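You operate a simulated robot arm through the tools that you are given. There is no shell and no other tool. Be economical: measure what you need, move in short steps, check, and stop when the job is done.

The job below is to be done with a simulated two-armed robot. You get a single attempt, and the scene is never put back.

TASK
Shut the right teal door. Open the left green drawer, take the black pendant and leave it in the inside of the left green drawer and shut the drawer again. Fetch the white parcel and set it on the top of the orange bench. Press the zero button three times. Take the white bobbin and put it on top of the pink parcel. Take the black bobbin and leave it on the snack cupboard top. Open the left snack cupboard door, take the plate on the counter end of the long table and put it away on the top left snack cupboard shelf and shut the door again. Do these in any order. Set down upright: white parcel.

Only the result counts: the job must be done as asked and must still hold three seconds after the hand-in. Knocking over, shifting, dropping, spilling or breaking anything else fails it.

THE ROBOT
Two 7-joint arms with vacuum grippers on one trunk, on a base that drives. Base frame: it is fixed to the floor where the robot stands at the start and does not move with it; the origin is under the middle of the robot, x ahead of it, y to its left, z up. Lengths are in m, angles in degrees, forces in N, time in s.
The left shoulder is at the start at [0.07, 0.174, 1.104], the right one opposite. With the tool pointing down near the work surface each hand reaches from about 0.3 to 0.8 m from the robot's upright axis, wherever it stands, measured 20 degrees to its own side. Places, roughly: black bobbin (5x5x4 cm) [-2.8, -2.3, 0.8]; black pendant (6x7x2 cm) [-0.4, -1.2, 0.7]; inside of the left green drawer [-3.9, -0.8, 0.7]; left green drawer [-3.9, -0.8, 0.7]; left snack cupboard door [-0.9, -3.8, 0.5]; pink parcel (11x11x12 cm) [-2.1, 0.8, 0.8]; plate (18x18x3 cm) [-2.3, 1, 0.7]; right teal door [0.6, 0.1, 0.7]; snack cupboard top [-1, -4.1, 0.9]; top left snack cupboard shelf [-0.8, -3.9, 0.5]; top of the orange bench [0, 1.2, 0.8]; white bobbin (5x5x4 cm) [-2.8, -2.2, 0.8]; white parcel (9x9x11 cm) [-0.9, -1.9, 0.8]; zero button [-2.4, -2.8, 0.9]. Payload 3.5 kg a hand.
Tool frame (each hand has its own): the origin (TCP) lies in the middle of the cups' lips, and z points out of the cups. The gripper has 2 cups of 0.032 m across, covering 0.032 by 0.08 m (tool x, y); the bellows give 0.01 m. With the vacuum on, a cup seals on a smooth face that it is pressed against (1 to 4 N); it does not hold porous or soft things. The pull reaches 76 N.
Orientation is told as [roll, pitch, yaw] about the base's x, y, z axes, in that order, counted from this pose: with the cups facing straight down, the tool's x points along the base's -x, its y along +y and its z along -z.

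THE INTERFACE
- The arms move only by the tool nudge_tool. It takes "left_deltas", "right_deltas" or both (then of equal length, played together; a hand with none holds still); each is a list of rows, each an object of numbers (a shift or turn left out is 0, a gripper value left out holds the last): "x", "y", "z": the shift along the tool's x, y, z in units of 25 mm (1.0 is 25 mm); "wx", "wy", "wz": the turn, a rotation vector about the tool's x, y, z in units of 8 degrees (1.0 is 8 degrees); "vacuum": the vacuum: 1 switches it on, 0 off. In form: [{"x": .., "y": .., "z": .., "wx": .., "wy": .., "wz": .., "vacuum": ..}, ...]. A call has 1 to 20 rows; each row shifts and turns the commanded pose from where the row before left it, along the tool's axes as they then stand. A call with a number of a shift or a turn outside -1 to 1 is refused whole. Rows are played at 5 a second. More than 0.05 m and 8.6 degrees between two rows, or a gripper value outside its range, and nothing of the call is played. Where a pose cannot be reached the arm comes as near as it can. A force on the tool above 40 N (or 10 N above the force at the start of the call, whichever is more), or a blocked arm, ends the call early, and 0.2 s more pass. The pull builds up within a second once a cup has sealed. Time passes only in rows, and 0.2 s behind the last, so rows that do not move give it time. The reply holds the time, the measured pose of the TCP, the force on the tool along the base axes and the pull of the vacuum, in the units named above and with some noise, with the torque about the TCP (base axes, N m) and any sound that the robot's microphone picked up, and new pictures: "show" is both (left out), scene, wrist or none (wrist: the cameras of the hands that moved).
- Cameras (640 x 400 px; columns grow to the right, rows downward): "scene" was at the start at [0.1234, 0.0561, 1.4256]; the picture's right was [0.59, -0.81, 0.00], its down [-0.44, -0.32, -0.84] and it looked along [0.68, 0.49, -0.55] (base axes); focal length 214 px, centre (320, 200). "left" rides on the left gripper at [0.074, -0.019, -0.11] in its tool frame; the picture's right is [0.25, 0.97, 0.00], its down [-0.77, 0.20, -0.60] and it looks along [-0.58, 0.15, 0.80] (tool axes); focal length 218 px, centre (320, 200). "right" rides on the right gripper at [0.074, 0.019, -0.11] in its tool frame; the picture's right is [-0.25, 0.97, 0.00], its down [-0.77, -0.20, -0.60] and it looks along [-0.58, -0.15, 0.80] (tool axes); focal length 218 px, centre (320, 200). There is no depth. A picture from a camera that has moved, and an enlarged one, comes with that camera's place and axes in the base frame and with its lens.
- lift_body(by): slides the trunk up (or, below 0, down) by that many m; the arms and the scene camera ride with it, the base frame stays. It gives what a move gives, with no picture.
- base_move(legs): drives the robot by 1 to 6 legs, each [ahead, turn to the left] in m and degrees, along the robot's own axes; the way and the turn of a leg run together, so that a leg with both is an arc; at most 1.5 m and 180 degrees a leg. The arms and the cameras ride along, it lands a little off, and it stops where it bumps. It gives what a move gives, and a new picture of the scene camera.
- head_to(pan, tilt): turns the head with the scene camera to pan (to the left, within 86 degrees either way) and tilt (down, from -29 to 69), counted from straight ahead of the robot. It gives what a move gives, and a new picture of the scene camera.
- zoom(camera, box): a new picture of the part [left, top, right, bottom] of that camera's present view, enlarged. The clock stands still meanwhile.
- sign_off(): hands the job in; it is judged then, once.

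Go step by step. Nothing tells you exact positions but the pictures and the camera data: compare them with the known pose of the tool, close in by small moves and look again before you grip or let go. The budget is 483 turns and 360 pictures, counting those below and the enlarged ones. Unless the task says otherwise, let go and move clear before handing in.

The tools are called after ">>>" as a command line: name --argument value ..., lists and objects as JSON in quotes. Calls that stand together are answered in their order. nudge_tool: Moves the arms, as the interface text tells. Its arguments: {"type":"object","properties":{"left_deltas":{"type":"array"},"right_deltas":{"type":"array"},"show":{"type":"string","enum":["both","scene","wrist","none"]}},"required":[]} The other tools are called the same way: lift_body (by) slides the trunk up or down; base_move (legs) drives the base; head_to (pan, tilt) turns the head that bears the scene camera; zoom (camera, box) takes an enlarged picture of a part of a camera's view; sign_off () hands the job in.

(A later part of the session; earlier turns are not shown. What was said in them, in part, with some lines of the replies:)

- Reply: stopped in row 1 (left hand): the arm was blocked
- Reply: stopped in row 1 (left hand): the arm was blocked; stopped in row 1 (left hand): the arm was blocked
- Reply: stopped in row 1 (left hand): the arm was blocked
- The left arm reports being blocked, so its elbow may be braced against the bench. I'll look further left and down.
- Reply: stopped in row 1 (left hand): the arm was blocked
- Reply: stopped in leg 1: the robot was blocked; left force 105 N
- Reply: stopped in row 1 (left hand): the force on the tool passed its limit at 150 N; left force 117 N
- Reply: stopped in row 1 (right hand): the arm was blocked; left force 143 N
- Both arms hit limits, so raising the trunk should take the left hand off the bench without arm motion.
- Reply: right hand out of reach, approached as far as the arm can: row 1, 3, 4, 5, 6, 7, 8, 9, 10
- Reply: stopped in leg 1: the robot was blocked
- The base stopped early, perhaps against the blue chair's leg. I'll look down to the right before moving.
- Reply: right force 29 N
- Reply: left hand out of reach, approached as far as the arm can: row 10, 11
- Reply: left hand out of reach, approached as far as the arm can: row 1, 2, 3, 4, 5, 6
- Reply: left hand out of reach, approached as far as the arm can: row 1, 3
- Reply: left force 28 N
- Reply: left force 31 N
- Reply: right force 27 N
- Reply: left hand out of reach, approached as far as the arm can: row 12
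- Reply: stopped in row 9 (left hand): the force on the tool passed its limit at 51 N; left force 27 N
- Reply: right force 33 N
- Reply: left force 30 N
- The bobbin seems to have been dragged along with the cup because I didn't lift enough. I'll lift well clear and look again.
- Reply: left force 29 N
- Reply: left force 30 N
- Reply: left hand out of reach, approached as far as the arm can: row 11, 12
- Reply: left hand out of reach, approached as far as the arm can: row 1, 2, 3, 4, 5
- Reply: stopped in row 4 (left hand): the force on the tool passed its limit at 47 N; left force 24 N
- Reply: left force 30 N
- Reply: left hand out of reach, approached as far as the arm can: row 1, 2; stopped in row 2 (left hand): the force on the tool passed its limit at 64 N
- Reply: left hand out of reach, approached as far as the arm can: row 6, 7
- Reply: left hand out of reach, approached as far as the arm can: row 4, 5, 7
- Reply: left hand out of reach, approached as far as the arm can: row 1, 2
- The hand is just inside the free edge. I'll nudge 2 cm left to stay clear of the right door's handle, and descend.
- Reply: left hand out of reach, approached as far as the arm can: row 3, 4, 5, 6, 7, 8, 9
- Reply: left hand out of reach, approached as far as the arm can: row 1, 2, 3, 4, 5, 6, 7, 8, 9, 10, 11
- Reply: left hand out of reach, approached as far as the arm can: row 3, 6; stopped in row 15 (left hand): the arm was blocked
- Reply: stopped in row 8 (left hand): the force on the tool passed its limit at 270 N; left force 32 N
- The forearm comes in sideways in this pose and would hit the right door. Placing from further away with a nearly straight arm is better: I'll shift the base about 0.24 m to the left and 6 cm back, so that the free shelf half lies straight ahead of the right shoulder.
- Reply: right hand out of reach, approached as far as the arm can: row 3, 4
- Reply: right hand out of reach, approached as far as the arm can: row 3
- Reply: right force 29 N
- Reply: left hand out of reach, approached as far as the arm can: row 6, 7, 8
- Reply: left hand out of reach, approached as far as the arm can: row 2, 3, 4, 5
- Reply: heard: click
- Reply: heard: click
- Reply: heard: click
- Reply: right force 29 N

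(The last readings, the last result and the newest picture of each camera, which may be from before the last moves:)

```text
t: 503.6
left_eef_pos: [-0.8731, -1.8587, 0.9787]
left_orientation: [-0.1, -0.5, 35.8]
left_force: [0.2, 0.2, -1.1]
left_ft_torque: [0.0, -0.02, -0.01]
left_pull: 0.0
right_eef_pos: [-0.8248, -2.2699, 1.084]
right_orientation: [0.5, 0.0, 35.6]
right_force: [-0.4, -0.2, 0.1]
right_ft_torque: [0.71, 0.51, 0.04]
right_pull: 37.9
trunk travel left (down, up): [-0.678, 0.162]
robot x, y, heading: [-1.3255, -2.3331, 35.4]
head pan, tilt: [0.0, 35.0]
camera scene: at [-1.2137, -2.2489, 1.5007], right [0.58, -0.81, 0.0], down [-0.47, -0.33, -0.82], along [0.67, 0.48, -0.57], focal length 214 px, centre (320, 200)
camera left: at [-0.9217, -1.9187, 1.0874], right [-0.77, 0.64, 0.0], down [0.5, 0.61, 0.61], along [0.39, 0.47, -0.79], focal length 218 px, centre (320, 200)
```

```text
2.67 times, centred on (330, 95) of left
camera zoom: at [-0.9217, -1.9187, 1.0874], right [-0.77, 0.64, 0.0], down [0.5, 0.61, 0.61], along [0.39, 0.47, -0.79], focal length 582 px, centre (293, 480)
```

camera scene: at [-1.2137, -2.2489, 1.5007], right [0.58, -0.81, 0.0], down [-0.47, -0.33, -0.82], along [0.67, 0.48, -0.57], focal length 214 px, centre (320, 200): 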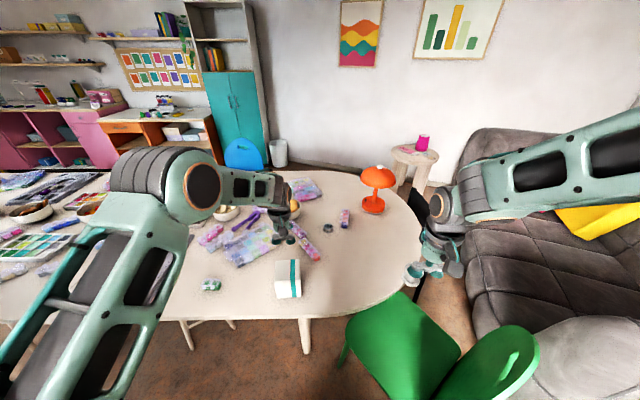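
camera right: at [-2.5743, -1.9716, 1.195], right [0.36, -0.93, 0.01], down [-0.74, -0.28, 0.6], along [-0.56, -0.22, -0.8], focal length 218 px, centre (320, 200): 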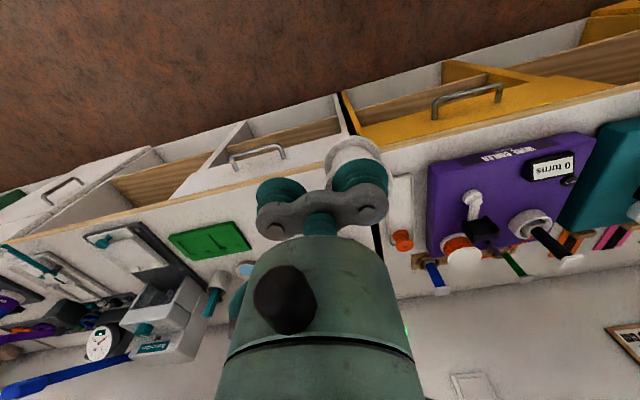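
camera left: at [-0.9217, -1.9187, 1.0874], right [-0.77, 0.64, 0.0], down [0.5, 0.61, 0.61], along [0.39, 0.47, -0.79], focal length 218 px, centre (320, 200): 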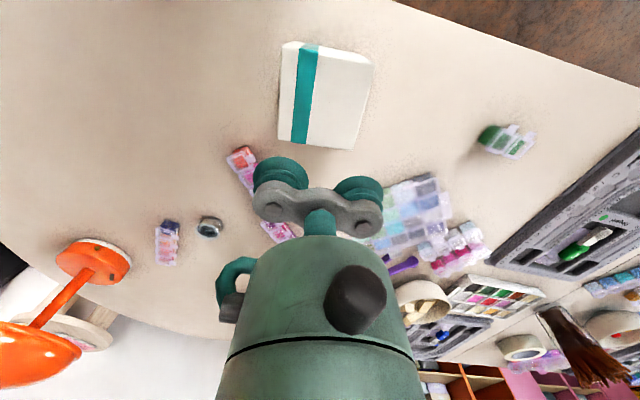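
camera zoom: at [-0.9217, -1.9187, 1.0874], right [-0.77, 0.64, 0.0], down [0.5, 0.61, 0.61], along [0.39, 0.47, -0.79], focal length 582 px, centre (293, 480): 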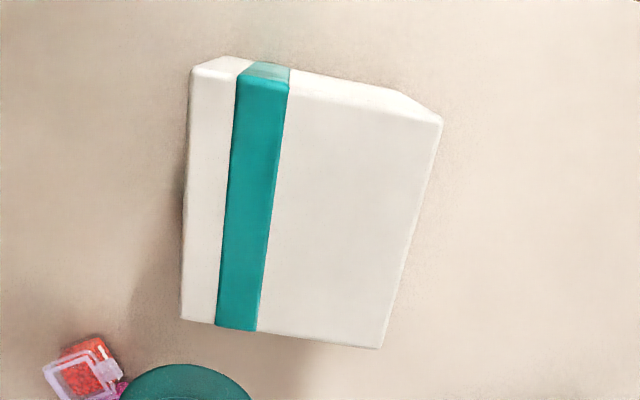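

The parcel's top is centred at about (-0.886, -1.874) and turned about 10°. I'll correct the position and yaw, then descend with vacuum on.

>>> nudge_tool --left_deltas '[{"x": 0.78, "y": -0.2}, {"wz": 0.6}, {"wz": 0.6, "vacuum": 1}, {"z": 1}, {"z": 1}, {"z": 1}]' --show "wrist"

>>> zoom --camera "left" --box '[220, 20, 440, 220]'

```text
t: 504.9
left_eef_pos: [-0.8855, -1.8725, 0.9025]
left_orientation: [0.0, -0.5, 26.3]
left_force: [-0.1, 0.6, -0.3]
left_ft_torque: [0.01, -0.02, -0.01]
left_pull: 0.1
right_eef_pos: [-0.8265, -2.2694, 1.0847]
right_orientation: [0.5, -0.1, 35.6]
right_force: [0.1, -0.2, -0.2]
right_ft_torque: [0.73, 0.45, 0.07]
right_pull: 37.2
trunk travel left (down, up): [-0.678, 0.162]
robot x, y, heading: [-1.3269, -2.3317, 35.8]
head pan, tilt: [0.0, 35.0]
camera left: at [-0.9436, -1.9238, 1.0116], right [-0.65, 0.76, 0.0], down [0.6, 0.52, 0.61], along [0.46, 0.4, -0.79], focal length 218 px, centre (320, 200)
```

left: 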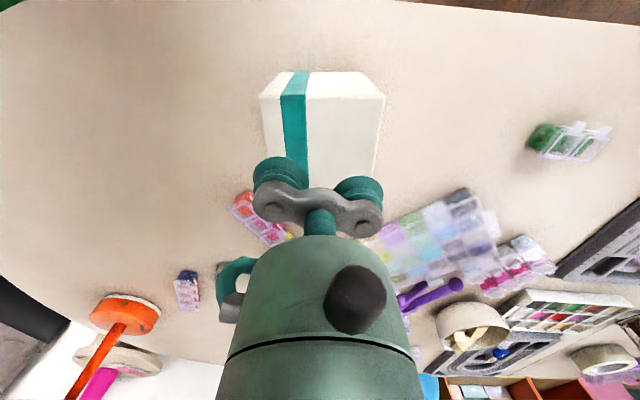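

```text
2.00 times, centred on (330, 120) of left
camera zoom: at [-0.9436, -1.9238, 1.0116], right [-0.65, 0.76, 0.0], down [0.6, 0.52, 0.61], along [0.46, 0.4, -0.79], focal length 436 px, centre (300, 360)
```

zoom: 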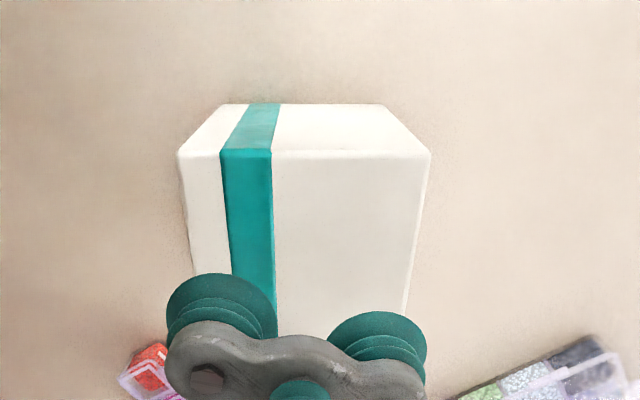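

Aligned now; a small trim of 5 and 9 mm, then down to contact.

>>> nudge_tool --left_deltas '[{"x": -0.2, "y": -0.38}, {"z": 0.8}, {"z": 0.8}, {"z": 0.4}, {"z": 0.3}, {"z": 0.2}, {}, {}]' --show "wrist"

```text
t: 506.8
left_eef_pos: [-0.877, -1.8789, 0.8423]
left_orientation: [0.1, -0.7, 26.3]
left_force: [7.6, 5.9, 28.5]
left_ft_torque: [0.13, 0.2, -0.07]
left_pull: 37.8
right_eef_pos: [-0.8273, -2.2722, 1.0854]
right_orientation: [0.5, -0.2, 35.6]
right_force: [-0.9, 0.6, -0.1]
right_ft_torque: [0.74, 0.48, 0.09]
right_pull: 38.0
trunk travel left (down, up): [-0.678, 0.162]
robot x, y, heading: [-1.3273, -2.334, 35.4]
head pan, tilt: [0.0, 35.0]
camera left: at [-0.9355, -1.9312, 0.9519], right [-0.66, 0.76, 0.0], down [0.6, 0.52, 0.61], along [0.46, 0.4, -0.79], focal length 218 px, centre (320, 200)
```

left: 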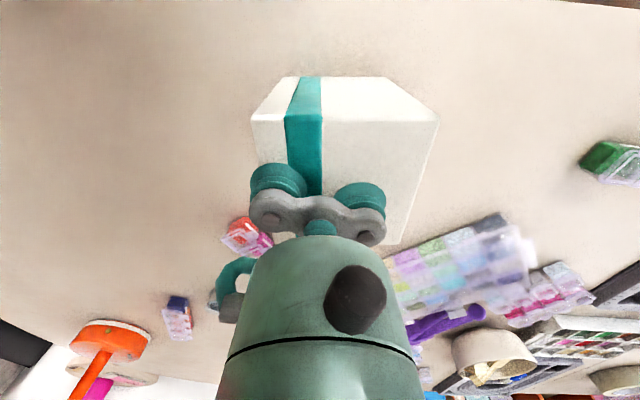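

One cup sealed (38 N; the ribbon blocks the other), which is plenty. I'll lift a little and check that it hangs level.

>>> nudge_tool --left_deltas '[{"z": -0.3}, {"z": -0.5}, {"z": -0.8}, {"z": -1}, {"z": -1}, {"z": -1}, {}]' --show "both"

```text
t: 508.4
left_eef_pos: [-0.8781, -1.8818, 0.9563]
left_orientation: [0.0, -0.3, 26.2]
left_force: [-0.3, 0.2, -1.7]
left_ft_torque: [0.06, 0.07, 0.03]
left_pull: 37.7
right_eef_pos: [-0.826, -2.2704, 1.0838]
right_orientation: [0.4, -0.1, 35.7]
right_force: [-0.7, 0.4, 0.4]
right_ft_torque: [0.76, 0.53, 0.06]
right_pull: 37.6
trunk travel left (down, up): [-0.678, 0.162]
robot x, y, heading: [-1.3282, -2.332, 35.7]
head pan, tilt: [0.0, 35.0]
camera scene: at [-1.2137, -2.2492, 1.5007], right [0.58, -0.81, 0.0], down [-0.47, -0.33, -0.82], along [0.67, 0.48, -0.57], focal length 214 px, centre (320, 200)
camera left: at [-0.9352, -1.9322, 1.0658], right [-0.65, 0.76, 0.0], down [0.6, 0.52, 0.61], along [0.46, 0.4, -0.79], focal length 218 px, centre (320, 200)
```

scene: 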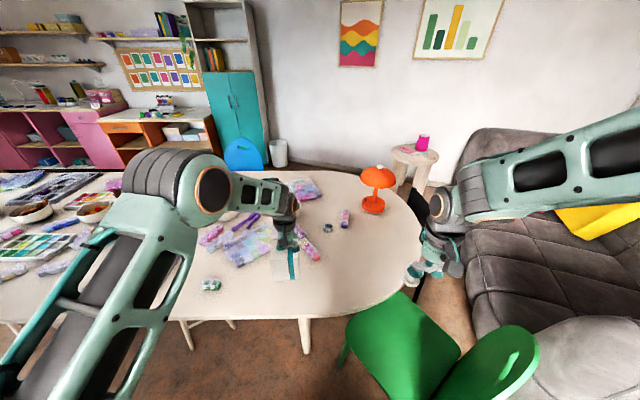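
left: 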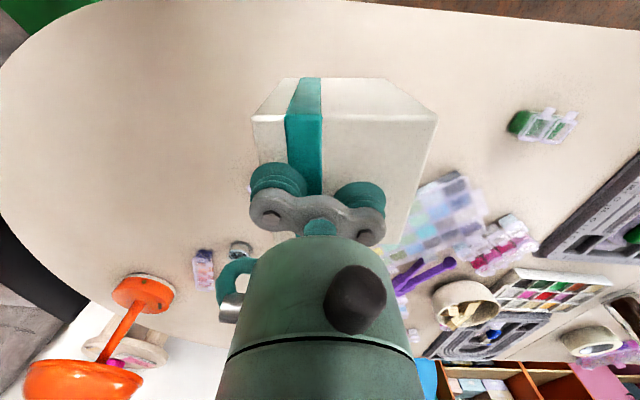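

Level and secure. I'll raise it, tuck, and take both items north around the table to the east side.

>>> nudge_tool --left_deltas '[{"z": -1}, {"z": -1}, {"z": -1}, {"z": -1}, {"z": -1}, {"z": -1}, {"z": -1}, {"z": -1}, {"x": 1, "y": 0.3}, {"x": 1, "y": 0.3}, {"x": 1, "y": 0.3}, {"x": 1, "y": 0.3}, {"x": 1, "y": 0.3}, {"x": 1, "y": 0.3}, {"x": 1, "y": 0.3}, {"x": 1, "y": 0.3}]' --show "none"

>>> base_move --legs '[[-0.25, 0], [0, 89], [1.4, 0], [1.4, 0]]'

```text
t: 511.8
left_eef_pos: [-1.0861, -1.9168, 1.1558]
left_orientation: [0.0, -0.5, 26.2]
left_force: [0.1, 0.6, -2.0]
left_ft_torque: [0.12, 0.05, 0.05]
left_pull: 38.1
right_eef_pos: [-0.8263, -2.2707, 1.0855]
right_orientation: [0.4, -0.1, 35.6]
right_force: [-0.2, -0.8, -0.3]
right_ft_torque: [0.69, 0.49, 0.08]
right_pull: 38.2
trunk travel left (down, up): [-0.678, 0.162]
robot x, y, heading: [-1.3272, -2.3358, 35.5]
head pan, tilt: [0.0, 35.0]
```

```text
t: 530.6
left_eef_pos: [-3.5548, 0.0777, 1.1544]
left_orientation: [-0.1, -0.4, 115.2]
left_force: [-0.8, -1.1, -1.4]
left_ft_torque: [-0.03, 0.05, 0.01]
left_pull: 37.9
right_eef_pos: [-3.194, 0.3292, 1.0842]
right_orientation: [0.6, -0.1, 124.4]
right_force: [0.4, 0.3, 0.4]
right_ft_torque: [-0.52, 0.74, 0.1]
right_pull: 38.1
trunk travel left (down, up): [-0.678, 0.162]
robot x, y, heading: [-3.1379, -0.1732, 124.2]
head pan, tilt: [0.0, 35.0]
camera scene: at [-3.2185, -0.0562, 1.5008], right [0.82, 0.57, 0.0], down [0.32, -0.47, -0.82], along [-0.46, 0.68, -0.57], focal length 214 px, centre (320, 200)
```

scene: 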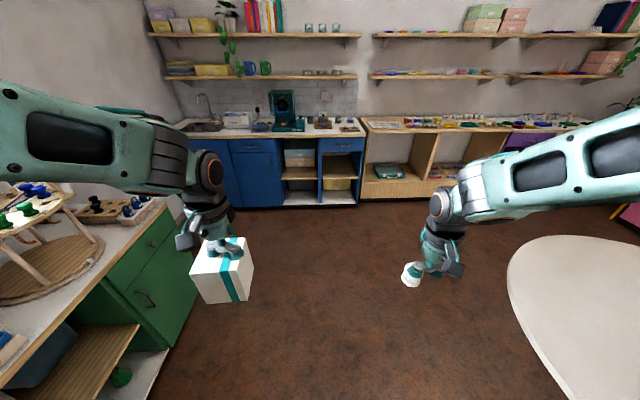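

All fine; the way is clear. I'll continue round the table end and down the east aisle.

>>> base_move --legs '[[1.38, 0], [0, -90], [1.2, 0], [1.1, 0], [0, -90]]'

```text
t: 556.2
left_eef_pos: [-1.5963, 1.9878, 1.1534]
left_orientation: [0.0, -0.5, -65.6]
left_force: [0.0, -0.7, -2.1]
left_ft_torque: [0.08, -0.05, 0.01]
left_pull: 37.2
right_eef_pos: [-1.9593, 1.7422, 1.0847]
right_orientation: [0.5, -0.1, -56.4]
right_force: [0.0, 0.1, -0.3]
right_ft_torque: [0.45, -0.69, 0.16]
right_pull: 37.8
trunk travel left (down, up): [-0.678, 0.162]
robot x, y, heading: [-2.0079, 2.2441, -56.2]
head pan, tilt: [0.0, 35.0]
camera scene: at [-1.9274, 2.134, 1.5008], right [-0.83, -0.55, 0.0], down [-0.32, 0.48, -0.82], along [0.45, -0.68, -0.57], focal length 214 px, centre (320, 200)
```

scene: 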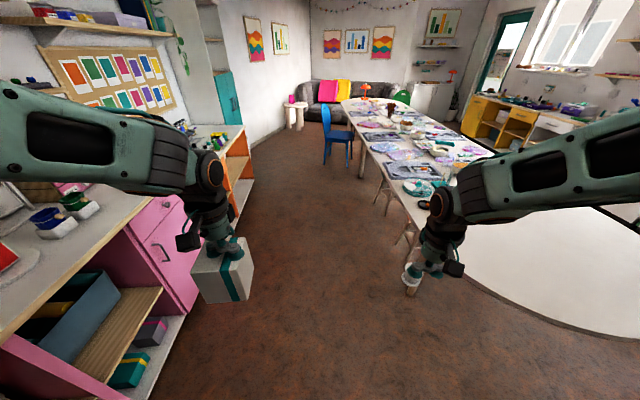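

I'm at the head of the east aisle. I'll drive 1.24 m south and face the table by the pink parcel.

>>> base_move --legs '[[1.24, 0], [0, -90]]'

>>> head_to --pan -5 --tilt 45

```text
t: 566.2
left_eef_pos: [-1.5717, 0.7976, 1.1546]
left_orientation: [0.0, -0.6, -154.6]
left_force: [0.3, 0.1, -1.8]
left_ft_torque: [-0.06, -0.04, 0.01]
left_pull: 38.7
right_eef_pos: [-1.8247, 1.1548, 1.0842]
right_orientation: [0.4, -0.1, -145.1]
right_force: [-0.7, 0.2, -0.8]
right_ft_torque: [-0.68, -0.39, 0.13]
right_pull: 37.2
trunk travel left (down, up): [-0.678, 0.162]
robot x, y, heading: [-1.3219, 1.2082, -145.4]
head pan, tilt: [0.0, 35.0]
camera scene: at [-1.4338, 1.135, 1.5008], right [-0.57, 0.82, 0.0], down [0.47, 0.33, -0.82], along [-0.67, -0.47, -0.57], focal length 214 px, centre (320, 200)
```

scene: 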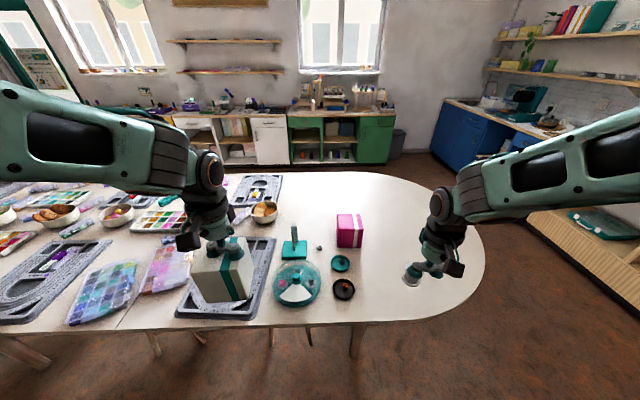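

```text
t: 566.9
left_eef_pos: [-1.5716, 0.796, 1.1546]
left_orientation: [0.0, -0.5, -154.6]
left_force: [-0.2, -0.4, -1.2]
left_ft_torque: [-0.07, -0.03, -0.03]
left_pull: 37.9
right_eef_pos: [-1.825, 1.1538, 1.0838]
right_orientation: [0.4, -0.2, -145.2]
right_force: [0.0, -0.5, -1.0]
right_ft_torque: [-0.7, -0.45, 0.13]
right_pull: 37.9
trunk travel left (down, up): [-0.678, 0.162]
robot x, y, heading: [-1.3256, 1.2094, -145.2]
head pan, tilt: [-5.0, 45.0]
camera scene: at [-1.4321, 1.1449, 1.486], right [-0.5, 0.87, 0.0], down [0.61, 0.35, -0.71], along [-0.61, -0.35, -0.71], focal length 214 px, centre (320, 200)
```

scene: 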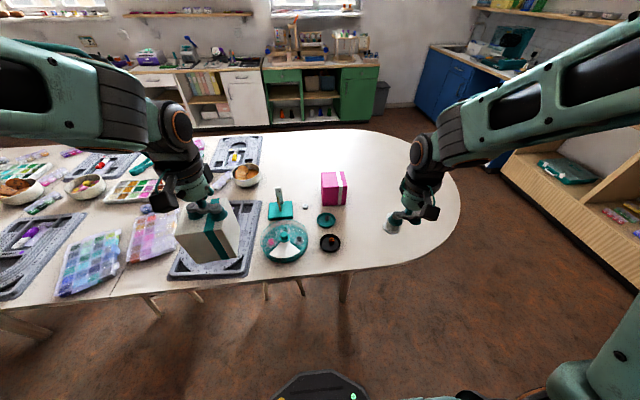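

The pink parcel's top is about (-2.131, 0.814, 0.853). I'll drive 0.18 m closer and bring the right hand with the bobbin near it.

>>> base_move --legs '[[0.18, 0]]'

>>> nudge_tool --right_deltas '[{"x": -1, "y": 0.6}, {"x": -1, "y": 0.6}, {"x": -1, "y": 0.6}, {"x": -1, "y": 0.6}, {"x": -1, "y": 0.6}, {"x": -1, "y": 0.6}]'

```text
t: 568.5
left_eef_pos: [-1.7244, 0.695, 1.1558]
left_orientation: [0.0, -0.5, -154.9]
left_force: [0.7, 0.7, -0.9]
left_ft_torque: [-0.06, -0.04, 0.01]
left_pull: 38.1
right_eef_pos: [-1.9748, 1.0537, 1.0844]
right_orientation: [0.3, -0.1, -145.5]
right_force: [0.4, 0.9, 0.5]
right_ft_torque: [-0.72, -0.43, 0.13]
right_pull: 37.8
trunk travel left (down, up): [-0.678, 0.162]
robot x, y, heading: [-1.4706, 1.1042, -146.0]
head pan, tilt: [-5.0, 45.0]
camera scene: at [-1.5823, 1.042, 1.4862], right [-0.49, 0.87, 0.0], down [0.62, 0.35, -0.71], along [-0.62, -0.35, -0.71], focal length 214 px, centre (320, 200)
```

scene: 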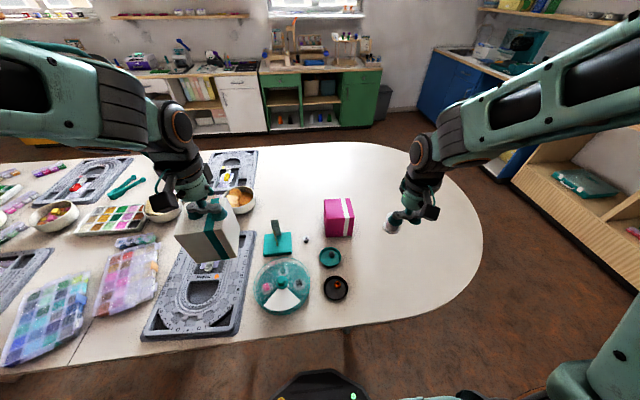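

```text
t: 569.9
left_eef_pos: [-1.7248, 0.693, 1.1533]
left_orientation: [-0.1, -0.4, -155.0]
left_force: [0.6, 0.2, -2.5]
left_ft_torque: [-0.06, -0.04, 0.02]
left_pull: 37.7
right_eef_pos: [-2.0506, 0.8906, 1.0848]
right_orientation: [0.4, 0.0, -145.6]
right_force: [0.6, -0.2, -0.8]
right_ft_torque: [-0.7, -0.46, 0.1]
right_pull: 37.6
trunk travel left (down, up): [-0.678, 0.162]
robot x, y, heading: [-1.4744, 1.1051, -145.9]
head pan, tilt: [-5.0, 45.0]
camera scene: at [-1.5844, 1.0396, 1.4858], right [-0.49, 0.87, 0.0], down [0.62, 0.35, -0.71], along [-0.62, -0.35, -0.71], focal length 214 px, centre (320, 200)
camera right: at [-1.98, 0.9176, 1.196], right [0.34, -0.94, 0.01], down [-0.75, -0.27, 0.6], along [-0.57, -0.21, -0.8], focal length 218 px, centre (320, 200)
```

scene: 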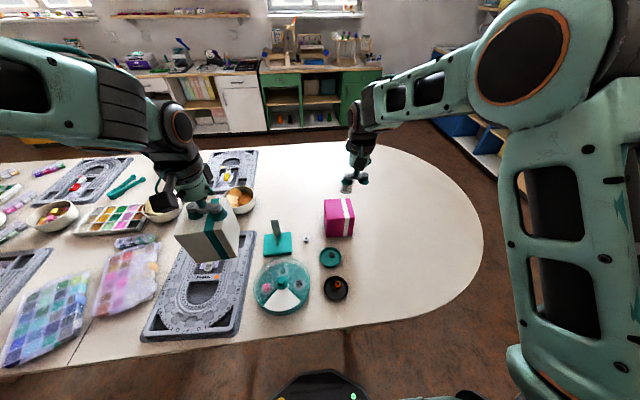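
right: 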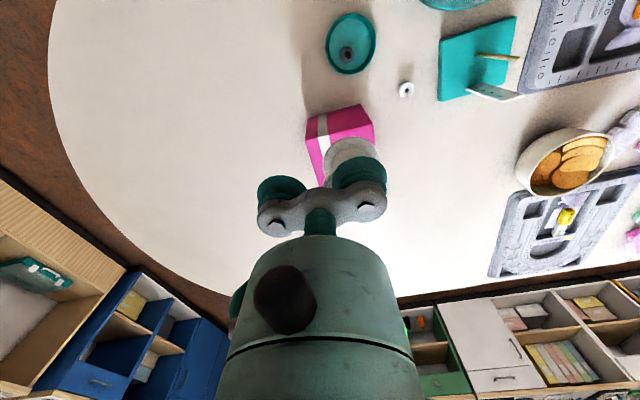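

>>> zoom --camera "scene" --box '[300, 150, 400, 250]'

>>> zoom --camera "right" --box '[260, 80, 420, 220]'

```text
4.00 times, centred on (350, 200) of scene
camera zoom: at [-1.5844, 1.0396, 1.4858], right [-0.49, 0.87, 0.0], down [0.62, 0.35, -0.71], along [-0.62, -0.35, -0.71], focal length 858 px, centre (200, 200)
```

zoom: 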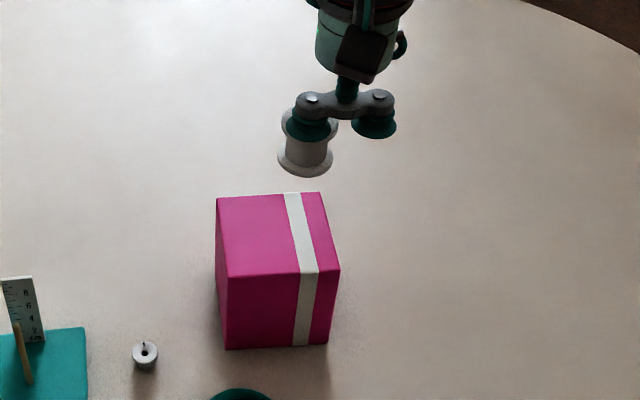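

```text
2.86 times, centred on (340, 150) of right
camera zoom: at [-1.98, 0.9176, 1.196], right [0.34, -0.94, 0.01], down [-0.75, -0.27, 0.6], along [-0.57, -0.21, -0.8], focal length 624 px, centre (263, 343)
```

zoom: 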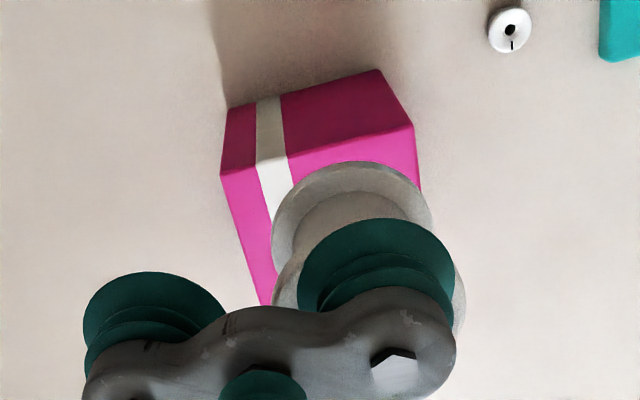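

Both cameras agree: the pink top is centred at (-2.134, 0.816). I'll move the bobbin over it and descend to a few cm above.

>>> nudge_tool --right_deltas '[{"x": -0.9, "y": -0.08}, {"x": -0.9, "y": -0.08}, {"x": -0.9, "y": -0.08}, {"x": -0.9, "y": -0.08}, {"x": -0.84, "y": -0.06}, {"z": 1}, {"z": 1}, {"z": 1}, {"z": 1}, {"z": 1}, {"z": 1}]'

>>> zoom --camera "right" --box '[240, 80, 440, 240]'

>>> zoom --camera "scene" --box '[300, 150, 400, 250]'

```text
t: 572.2
left_eef_pos: [-1.7254, 0.6927, 1.1538]
left_orientation: [0.0, -0.4, -154.9]
left_force: [-0.2, 0.8, -2.5]
left_ft_torque: [-0.04, -0.06, 0.08]
left_pull: 37.5
right_eef_pos: [-2.1458, 0.8375, 0.9363]
right_orientation: [0.4, -0.1, -145.5]
right_force: [0.2, 0.2, -1.2]
right_ft_torque: [-0.73, -0.43, 0.16]
right_pull: 37.5
trunk travel left (down, up): [-0.678, 0.162]
robot x, y, heading: [-1.4706, 1.1083, -145.5]
head pan, tilt: [-5.0, 45.0]
camera scene: at [-1.5843, 1.0408, 1.4859], right [-0.49, 0.87, 0.0], down [0.62, 0.35, -0.71], along [-0.62, -0.35, -0.71], focal length 214 px, centre (320, 200)
camera right: at [-2.0747, 0.8634, 1.0462], right [0.34, -0.94, 0.01], down [-0.75, -0.27, 0.6], along [-0.57, -0.21, -0.8], focal length 218 px, centre (320, 200)
```

scene: 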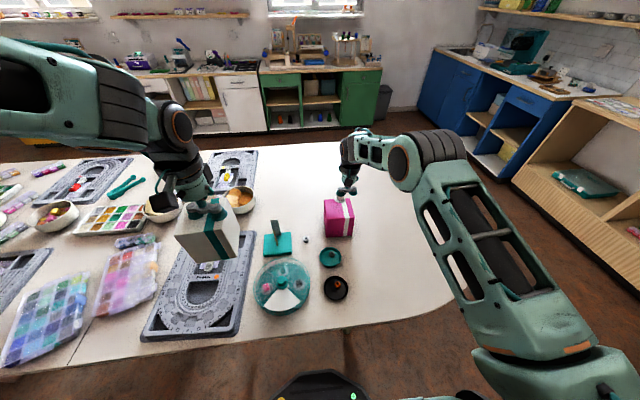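
right: 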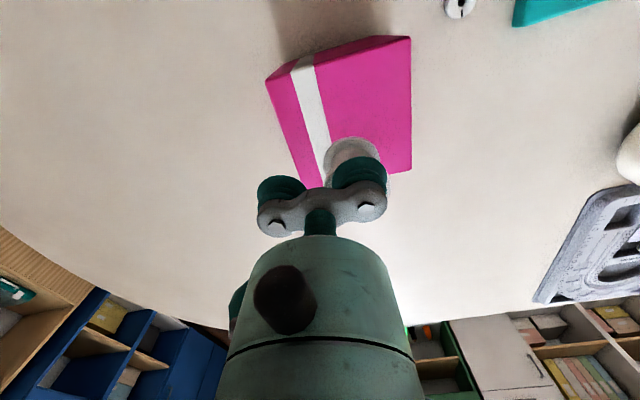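

```text
2.50 times, centred on (340, 160) of right
camera zoom: at [-2.0747, 0.8634, 1.0462], right [0.34, -0.94, 0.01], down [-0.75, -0.27, 0.6], along [-0.57, -0.21, -0.8], focal length 546 px, centre (270, 300)
```

zoom: 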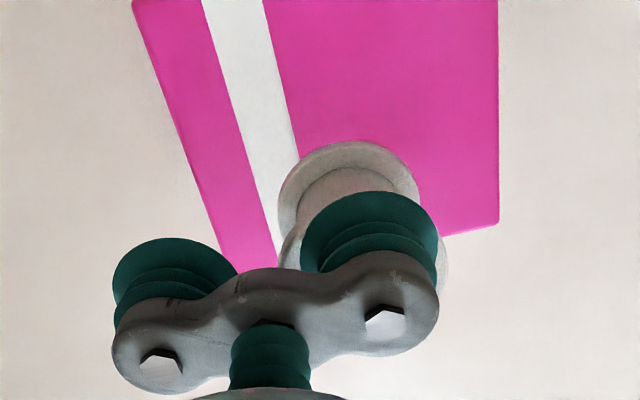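

```text
4.00 times, centred on (350, 200) of scene
camera zoom: at [-1.5843, 1.0408, 1.4859], right [-0.49, 0.87, 0.0], down [0.62, 0.35, -0.71], along [-0.62, -0.35, -0.71], focal length 858 px, centre (200, 200)
```

zoom: 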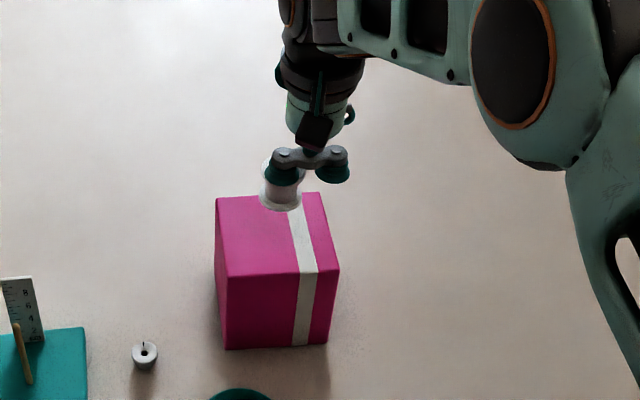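

The bobbin is centred over the pink parcel within 5 mm. I'll lower it the remaining 4 cm.

>>> nudge_tool --right_deltas '[{"z": 0.6}, {"z": 0.4}, {"z": 0.25}, {"z": 0.2}, {}]' --show "none"

>>> nudge_tool --right_deltas '[{"z": 0.12}, {"z": 0.12}, {}]' --show "none"

```text
t: 573.5
left_eef_pos: [-1.7254, 0.6939, 1.1551]
left_orientation: [0.0, -0.6, -154.8]
left_force: [-0.1, -0.5, -2.2]
left_ft_torque: [-0.04, -0.01, 0.02]
left_pull: 37.8
right_eef_pos: [-2.1451, 0.838, 0.8995]
right_orientation: [0.4, -0.1, -145.6]
right_force: [0.0, -0.6, 0.0]
right_ft_torque: [-0.69, -0.4, 0.12]
right_pull: 38.3
trunk travel left (down, up): [-0.678, 0.162]
robot x, y, heading: [-1.471, 1.1066, -145.7]
head pan, tilt: [-5.0, 45.0]
```

```text
t: 574.2
left_eef_pos: [-1.7225, 0.6933, 1.1554]
left_orientation: [0.0, -0.6, -154.9]
left_force: [0.5, -1.0, -1.9]
left_ft_torque: [-0.08, -0.05, 0.01]
left_pull: 37.7
right_eef_pos: [-2.1455, 0.8371, 0.8949]
right_orientation: [0.5, -0.4, -145.4]
right_force: [-1.9, -2.2, 15.7]
right_ft_torque: [-0.98, -0.47, 0.08]
right_pull: 38.0
trunk travel left (down, up): [-0.678, 0.162]
robot x, y, heading: [-1.4722, 1.1057, -145.3]
head pan, tilt: [-5.0, 45.0]
```

Contact at 16 N. I'll release and lift straight up.

>>> nudge_tool --right_deltas '[{"vacuum": 0}, {}, {}, {}, {"z": -0.3}, {"z": -0.6}, {"z": -1}, {"z": -1}, {"z": -1}, {"z": -1}, {"z": -1}, {"z": -1}, {"z": -1}]'

>>> zoom --camera "scene" --box '[300, 150, 400, 250]'

```text
t: 577.0
left_eef_pos: [-1.7251, 0.6939, 1.155]
left_orientation: [0.1, -0.5, -154.9]
left_force: [0.3, -0.4, -2.3]
left_ft_torque: [-0.06, -0.01, 0.02]
left_pull: 37.7
right_eef_pos: [-2.1453, 0.8407, 1.0916]
right_orientation: [0.4, -0.1, -145.5]
right_force: [0.0, -0.3, -0.5]
right_ft_torque: [-0.03, 0.01, -0.03]
right_pull: 0.0
trunk travel left (down, up): [-0.678, 0.162]
robot x, y, heading: [-1.4734, 1.1074, -145.6]
head pan, tilt: [-5.0, 45.0]
camera scene: at [-1.5831, 1.0412, 1.486], right [-0.49, 0.87, 0.0], down [0.62, 0.35, -0.71], along [-0.62, -0.35, -0.71], focal length 214 px, centre (320, 200)
camera right: at [-2.0741, 0.8668, 1.2014], right [0.34, -0.94, 0.01], down [-0.75, -0.27, 0.6], along [-0.57, -0.21, -0.8], focal length 218 px, centre (320, 200)
```

scene: 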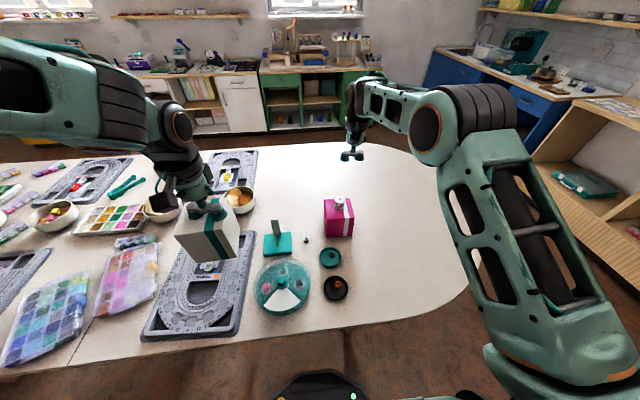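
right: 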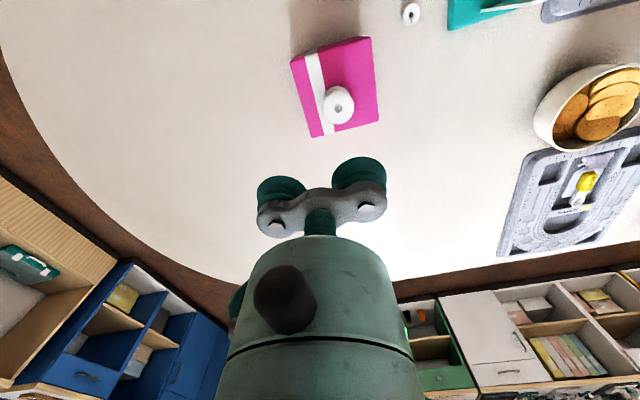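

```text
4.00 times, centred on (350, 200) of scene
camera zoom: at [-1.5831, 1.0412, 1.486], right [-0.49, 0.87, 0.0], down [0.62, 0.35, -0.71], along [-0.62, -0.35, -0.71], focal length 858 px, centre (200, 200)
```

zoom: 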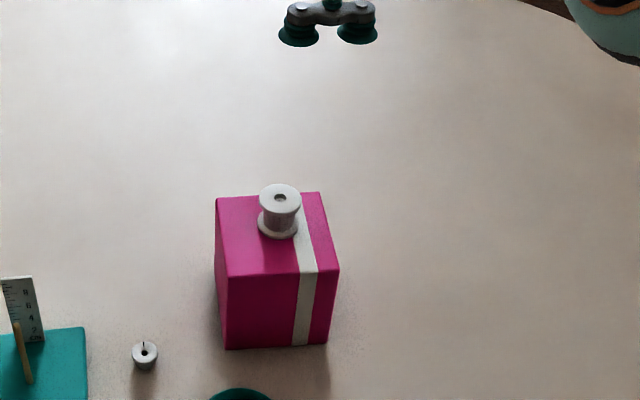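

The white bobbin stands on the pink parcel. Last is the white parcel: I'll retract the right hand, back off, and drive to face the orange bench.

>>> nudge_tool --right_deltas '[{"x": 1, "y": -0.6}, {"x": 1, "y": -0.6}, {"x": 1, "y": -0.6}, {"x": 1, "y": -0.6}, {"x": 1, "y": -0.6}, {"x": 1, "y": -0.6}, {"x": 1, "y": -0.6}, {"x": 1, "y": -0.6}, {"x": 1, "y": -0.6}, {"x": 1, "y": -0.6}]' --show "none"

>>> head_to --pan 0 --tilt 35

>>> base_move --legs '[[-0.35, 0], [0, 90], [0.9, 0], [0, 90]]'

```text
t: 579.2
left_eef_pos: [-1.7245, 0.6947, 1.1555]
left_orientation: [0.1, -0.5, -154.9]
left_force: [-0.1, 0.5, -1.8]
left_ft_torque: [-0.04, -0.03, 0.03]
left_pull: 37.7
right_eef_pos: [-2.0234, 1.1066, 1.0896]
right_orientation: [0.6, -0.2, -145.5]
right_force: [-0.6, 0.9, -0.5]
right_ft_torque: [0.0, 0.02, -0.01]
right_pull: 0.0
trunk travel left (down, up): [-0.678, 0.162]
robot x, y, heading: [-1.4727, 1.1059, -145.6]
head pan, tilt: [-5.0, 45.0]
```

```text
t: 580.0
left_eef_pos: [-1.7251, 0.6946, 1.1542]
left_orientation: [0.0, -0.4, -154.9]
left_force: [-0.3, 0.9, -1.5]
left_ft_torque: [-0.06, -0.02, 0.02]
left_pull: 38.1
right_eef_pos: [-2.0251, 1.1045, 1.0891]
right_orientation: [0.4, -0.1, -145.5]
right_force: [-0.9, -0.2, -0.1]
right_ft_torque: [0.03, -0.02, 0.0]
right_pull: 0.1
trunk travel left (down, up): [-0.678, 0.162]
robot x, y, heading: [-1.4702, 1.107, -145.5]
head pan, tilt: [0.0, 35.0]
camera scene: at [-1.5858, 1.0311, 1.5007], right [-0.57, 0.82, 0.0], down [0.47, 0.32, -0.82], along [-0.68, -0.46, -0.57], focal length 214 px, centre (320, 200)
```

scene: 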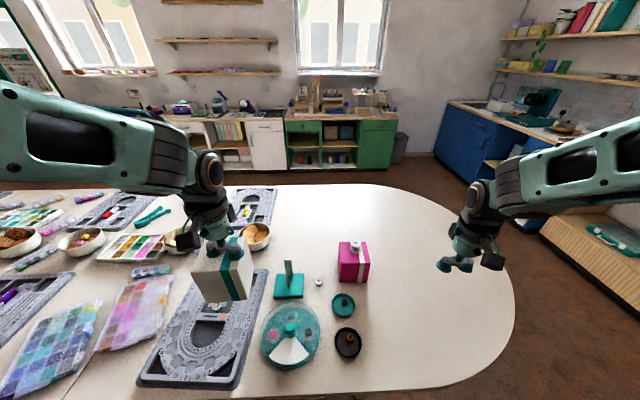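

```text
t: 594.2
left_eef_pos: [-0.4202, 0.9358, 1.1539]
left_orientation: [0.2, -0.5, 22.9]
left_force: [-0.4, -0.6, -2.2]
left_ft_torque: [0.02, 0.05, 0.04]
left_pull: 38.1
right_eef_pos: [-0.1382, 0.5131, 1.0876]
right_orientation: [0.4, 0.0, 32.3]
right_force: [1.1, 0.4, 0.3]
right_ft_torque: [0.02, 0.0, 0.02]
right_pull: 0.1
trunk travel left (down, up): [-0.678, 0.162]
robot x, y, heading: [-0.6922, 0.534, 32.2]
head pan, tilt: [0.0, 35.0]
camera scene: at [-0.5704, 0.6114, 1.5008], right [0.53, -0.85, 0.0], down [-0.49, -0.31, -0.82], along [0.69, 0.44, -0.57], focal length 214 px, centre (320, 200)
```

scene: 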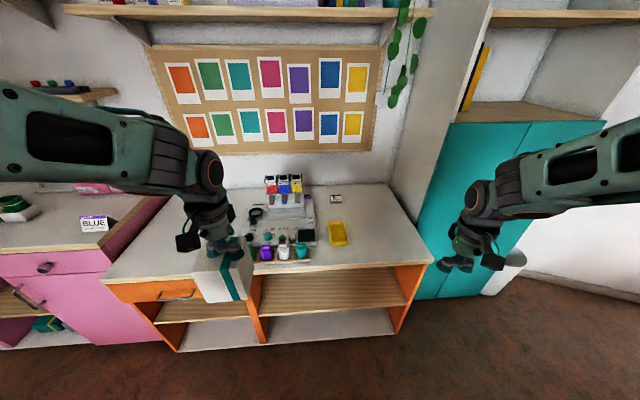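

The bench has free space at its right end, near (0.165, 0.73). I'll shift about 0.38 m to the right and move closer.

>>> base_move --legs '[[0, -88], [0.38, 0], [0, 90], [0.15, 0]]'

>>> head_to --pan 0 --tilt 42

```text
t: 605.2
left_eef_pos: [-0.0904, 0.7023, 1.1552]
left_orientation: [0.1, -0.5, 24.2]
left_force: [-0.1, -0.5, -2.1]
left_ft_torque: [0.07, 0.04, 0.05]
left_pull: 38.0
right_eef_pos: [0.2032, 0.2863, 1.0906]
right_orientation: [0.3, -0.2, 33.6]
right_force: [-1.7, 0.3, -0.1]
right_ft_torque: [0.02, 0.0, -0.04]
right_pull: 0.1
trunk travel left (down, up): [-0.678, 0.162]
robot x, y, heading: [-0.3531, 0.2956, 33.5]
head pan, tilt: [0.0, 35.0]
camera scene: at [-0.2328, 0.3735, 1.501], right [0.55, -0.83, 0.0], down [-0.48, -0.32, -0.82], along [0.68, 0.45, -0.57], focal length 214 px, centre (320, 200)
```

scene: 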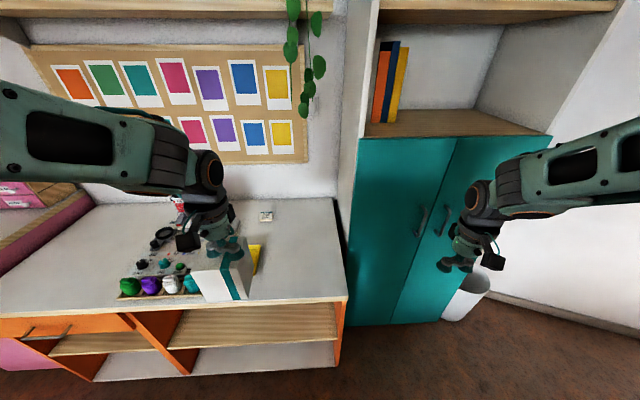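

```text
t: 605.9
left_eef_pos: [-0.0893, 0.702, 1.1549]
left_orientation: [0.0, -0.4, 24.2]
left_force: [-0.2, 0.1, -1.2]
left_ft_torque: [0.03, 0.06, 0.04]
left_pull: 37.8
right_eef_pos: [0.2051, 0.2876, 1.088]
right_orientation: [0.4, -0.2, 33.6]
right_force: [0.1, -0.7, 0.0]
right_ft_torque: [0.01, -0.01, 0.01]
right_pull: 0.1
trunk travel left (down, up): [-0.678, 0.162]
robot x, y, heading: [-0.3479, 0.2937, 33.8]
head pan, tilt: [0.0, 42.0]
camera scene: at [-0.234, 0.3727, 1.4902], right [0.55, -0.83, 0.0], down [-0.56, -0.37, -0.74], along [0.62, 0.41, -0.67], focal length 214 px, centre (320, 200)
```

scene: 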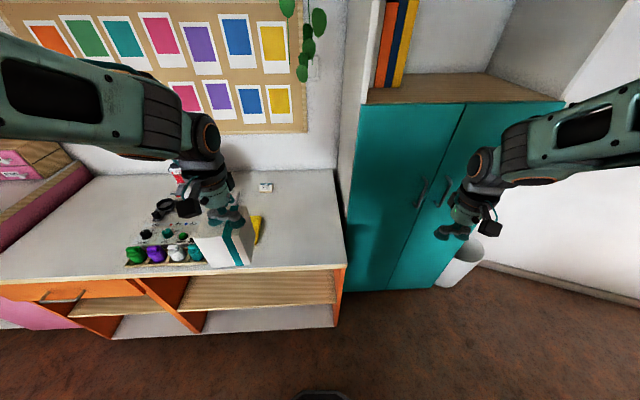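

The teal door is still shut. The free spot's centre is about (0.19, 0.725). I'll bring the parcel over it and lower partway.

>>> nudge_tool --left_deltas '[{"x": -1, "y": -0.35}, {"x": -1, "y": -0.35}, {"x": -1, "y": -0.35}, {"x": -1, "y": -0.35}, {"x": -1, "y": -0.35}, {"x": -1, "y": -0.35}, {"x": -1, "y": -0.35}, {"x": -1, "y": -0.35}, {"x": -1, "y": -0.35}, {"x": -1, "y": -0.35}, {"x": -0.6, "y": -0.2}, {"z": 1}, {"z": 1}, {"z": 1}, {"z": 1}, {"z": 1}, {"z": 1}]'

```text
t: 609.5
left_eef_pos: [0.1916, 0.7274, 1.0069]
left_orientation: [0.1, -0.4, 24.1]
left_force: [1.0, -0.1, -2.9]
left_ft_torque: [0.06, 0.02, 0.06]
left_pull: 37.8
right_eef_pos: [0.205, 0.2873, 1.0894]
right_orientation: [0.5, -0.1, 33.6]
right_force: [0.4, -0.3, 0.3]
right_ft_torque: [-0.01, 0.03, 0.0]
right_pull: 0.0
trunk travel left (down, up): [-0.678, 0.162]
robot x, y, heading: [-0.3486, 0.2957, 33.4]
head pan, tilt: [0.0, 42.0]
camera scene: at [-0.2339, 0.3726, 1.4902], right [0.55, -0.83, 0.0], down [-0.56, -0.37, -0.74], along [0.62, 0.41, -0.67], focal length 214 px, centre (320, 200)
camera left: at [0.1327, 0.6782, 1.116], right [-0.63, 0.78, 0.0], down [0.62, 0.5, 0.61], along [0.48, 0.38, -0.79], focal length 218 px, centre (320, 200)
```

scene: 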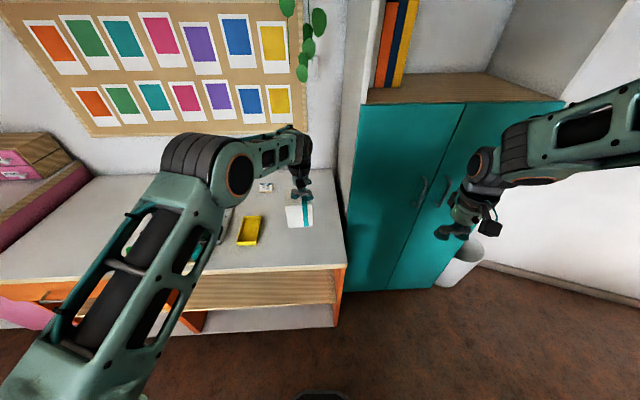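
left: 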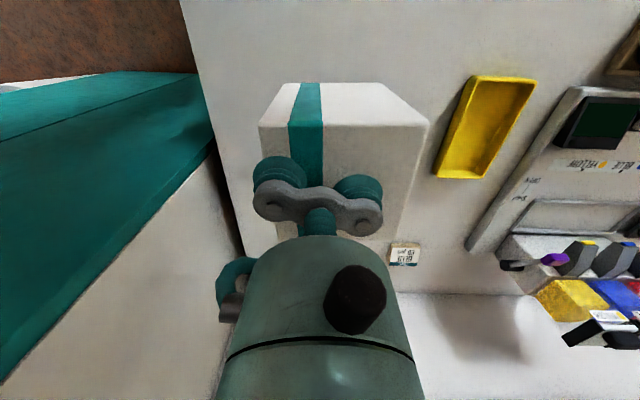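

The landing spot is free on all sides. I'll lower the parcel slowly to the bench.

>>> nudge_tool --left_deltas '[{"z": 1}, {"z": 1}, {"z": 0.6}, {"z": 0.4}, {"z": 0.3}, {"z": 0.2}, {}]' --show "wrist"

```text
t: 611.1
left_eef_pos: [0.1921, 0.7276, 0.9182]
left_orientation: [0.1, -0.3, 24.1]
left_force: [-0.5, 0.5, -1.4]
left_ft_torque: [0.03, 0.07, 0.03]
left_pull: 37.9
right_eef_pos: [0.205, 0.2874, 1.0894]
right_orientation: [0.4, -0.2, 33.6]
right_force: [0.2, 0.5, -1.0]
right_ft_torque: [0.01, -0.05, 0.0]
right_pull: 0.1
trunk travel left (down, up): [-0.678, 0.162]
robot x, y, heading: [-0.3503, 0.2945, 33.6]
head pan, tilt: [0.0, 42.0]
camera left: at [0.1329, 0.6784, 1.0275], right [-0.63, 0.78, 0.0], down [0.62, 0.5, 0.61], along [0.48, 0.38, -0.79], focal length 218 px, centre (320, 200)
```

left: 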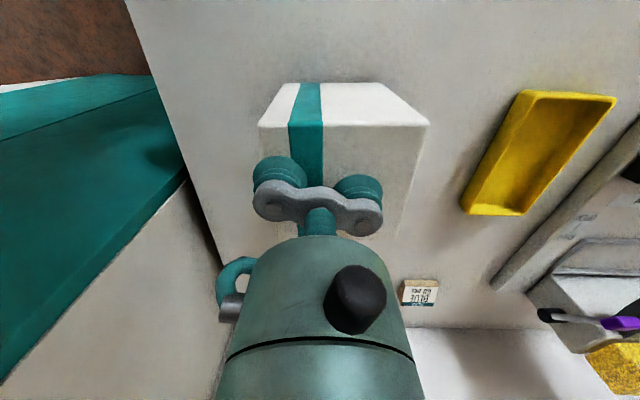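

>>> nudge_tool --left_deltas '[{"z": 0.2}, {"z": 0.2}, {"z": 0.2}, {"z": 0.2}, {}]' --show "none"

```text
t: 612.3
left_eef_pos: [0.1927, 0.7265, 0.9019]
left_orientation: [0.2, -0.9, 24.1]
left_force: [13.6, 3.7, 30.5]
left_ft_torque: [0.32, 0.32, -0.08]
left_pull: 38.0
right_eef_pos: [0.2032, 0.2858, 1.0898]
right_orientation: [0.5, -0.2, 33.6]
right_force: [-0.5, 0.4, -0.6]
right_ft_torque: [-0.01, -0.01, 0.03]
right_pull: 0.1
trunk travel left (down, up): [-0.678, 0.162]
robot x, y, heading: [-0.3464, 0.2972, 33.4]
head pan, tilt: [0.0, 42.0]
```

It has landed (30 N). I'll release and lift clear.

>>> nudge_tool --left_deltas '[{"z": -0.15, "vacuum": 0}, {}, {}, {}, {"z": -0.3}, {"z": -0.6}, {"z": -1}, {"z": -1}, {"z": -1}, {"z": -1}, {"z": -1}, {"z": -1}, {"z": -1}]'

```text
t: 615.1
left_eef_pos: [0.1909, 0.7278, 1.101]
left_orientation: [0.1, -0.5, 24.1]
left_force: [-0.5, -0.1, -0.7]
left_ft_torque: [0.0, 0.01, 0.0]
left_pull: 0.1
right_eef_pos: [0.2033, 0.2869, 1.0885]
right_orientation: [0.6, -0.1, 33.6]
right_force: [-0.3, 1.0, 0.0]
right_ft_torque: [-0.02, -0.01, 0.02]
right_pull: 0.1
trunk travel left (down, up): [-0.678, 0.162]
robot x, y, heading: [-0.3471, 0.2913, 33.4]
head pan, tilt: [0.0, 42.0]
camera scene: at [-0.2353, 0.3718, 1.4903], right [0.55, -0.83, 0.0], down [-0.56, -0.37, -0.74], along [0.62, 0.41, -0.67], focal length 214 px, centre (320, 200)
camera left: at [0.1307, 0.6782, 1.2103], right [-0.63, 0.78, 0.0], down [0.62, 0.5, 0.61], along [0.48, 0.38, -0.79], focal length 218 px, centre (320, 200)
```

scene: 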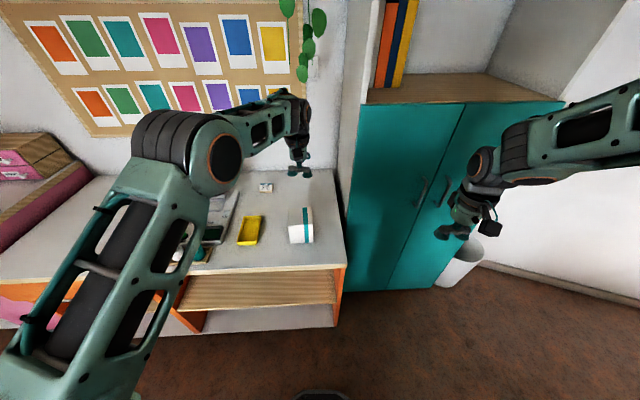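
left: 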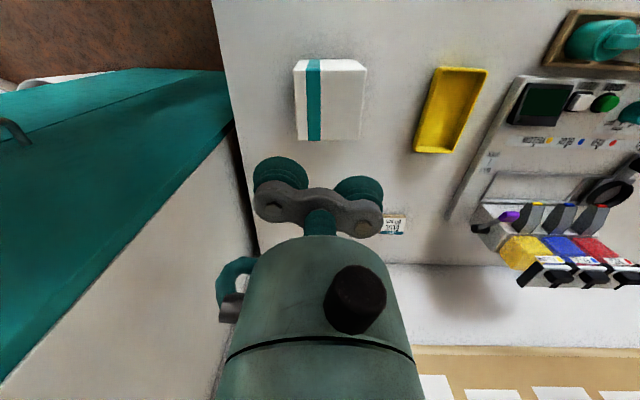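

The white parcel stands upright on the bench. I'll retract the left hand and check that the teal door is fully shut.

>>> nudge_tool --left_deltas '[{"x": 1, "y": 0.3}, {"x": 1, "y": 0.3}, {"x": 1, "y": 0.3}, {"x": 1, "y": 0.3}, {"x": 1, "y": 0.3}, {"x": 1, "y": 0.3}, {"x": 1, "y": 0.3}, {"x": 1, "y": 0.3}, {"x": 1, "y": 0.3}, {"x": 1, "y": 0.3}]' --show "none"

>>> head_to --pan -20 --tilt 35

>>> zoom --camera "scene" --box '[220, 100, 420, 320]'

```text
t: 617.3
left_eef_pos: [-0.0683, 0.6928, 1.0979]
left_orientation: [0.0, -0.6, 24.2]
left_force: [0.0, -0.3, -0.2]
left_ft_torque: [-0.03, -0.02, -0.02]
left_pull: 0.1
right_eef_pos: [0.2025, 0.2861, 1.0899]
right_orientation: [0.4, -0.1, 33.6]
right_force: [0.4, 0.4, -0.5]
right_ft_torque: [0.01, -0.01, 0.02]
right_pull: 0.1
trunk travel left (down, up): [-0.678, 0.162]
robot x, y, heading: [-0.3478, 0.2961, 33.3]
head pan, tilt: [0.0, 42.0]
```

```text
t: 618.1
left_eef_pos: [-0.0673, 0.6937, 1.0982]
left_orientation: [0.0, -0.4, 24.3]
left_force: [0.9, 0.0, -0.4]
left_ft_torque: [-0.01, 0.01, -0.02]
left_pull: 0.1
right_eef_pos: [0.204, 0.2869, 1.0889]
right_orientation: [0.6, -0.1, 33.6]
right_force: [0.2, 0.6, -0.4]
right_ft_torque: [-0.04, 0.01, -0.02]
right_pull: 0.2
trunk travel left (down, up): [-0.678, 0.162]
robot x, y, heading: [-0.3498, 0.2976, 33.5]
head pan, tilt: [-20.0, 35.0]
camera scene: at [-0.2186, 0.3468, 1.5007], right [0.24, -0.97, 0.0], down [-0.56, -0.14, -0.82], along [0.8, 0.19, -0.57], focal length 214 px, centre (320, 200)
```

scene: 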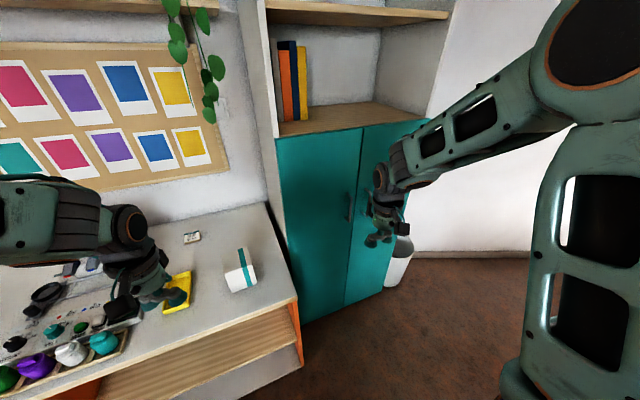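

```text
1.82 times, centred on (320, 210) of scene
camera zoom: at [-0.2186, 0.3468, 1.5007], right [0.24, -0.97, 0.0], down [-0.56, -0.14, -0.82], along [0.8, 0.19, -0.57], focal length 390 px, centre (320, 182)
```

zoom: 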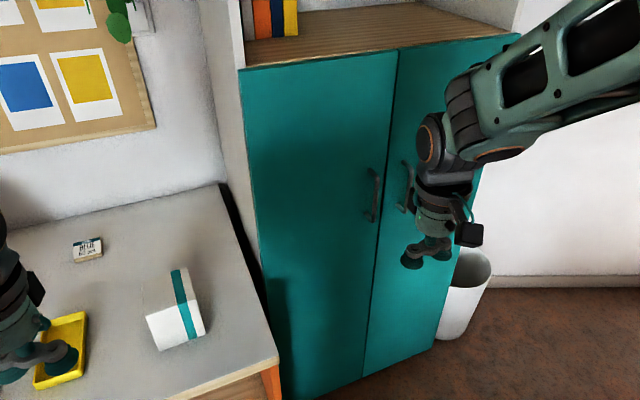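

The teal door is flush, the parcel is upright, both vacuums are off and both hands are clear. All the tasks are done, so I'm handing in.

>>> sign_off

```text
The job is handed in.
```

I finished every part of the job and handed it in, but I knocked about a few things on the way that you should know of.

| Task | Result |
|---|---|
| Right teal door | Shut; looks flush in the last picture |
| Black pendant | In the left green drawer, drawer shut |
| White parcel | Upright on the right end of the orange bench |
| Zero button | Pressed three times, one click heard each time |
| White bobbin | On top of the pink parcel |
| Black bobbin | On the snack cupboard top, left of the tray |
| Plate | On the top left snack cupboard shelf, beside a plate already there; door shut |

- **Robot tipping:** While I was closing the teal door, the robot leaned and its left hand pressed on the bench with up to about 150 N. I saw nothing displaced, but I had no picture from before to compare the bench items with.
- **Bobbin slid:** I slid the black bobbin a few centimetres along its tray before it gripped. The orange bobbin next to it ended up within about 1 cm of where it started.
- **Chair contact:** The base bumped something, probably the blue chair, on the way to the pendant. The chair was still in place afterwards.
- **Force spike:** The left hand registered about 270 N near the snack cupboard, most likely against its own forearm. Nothing in view moved.
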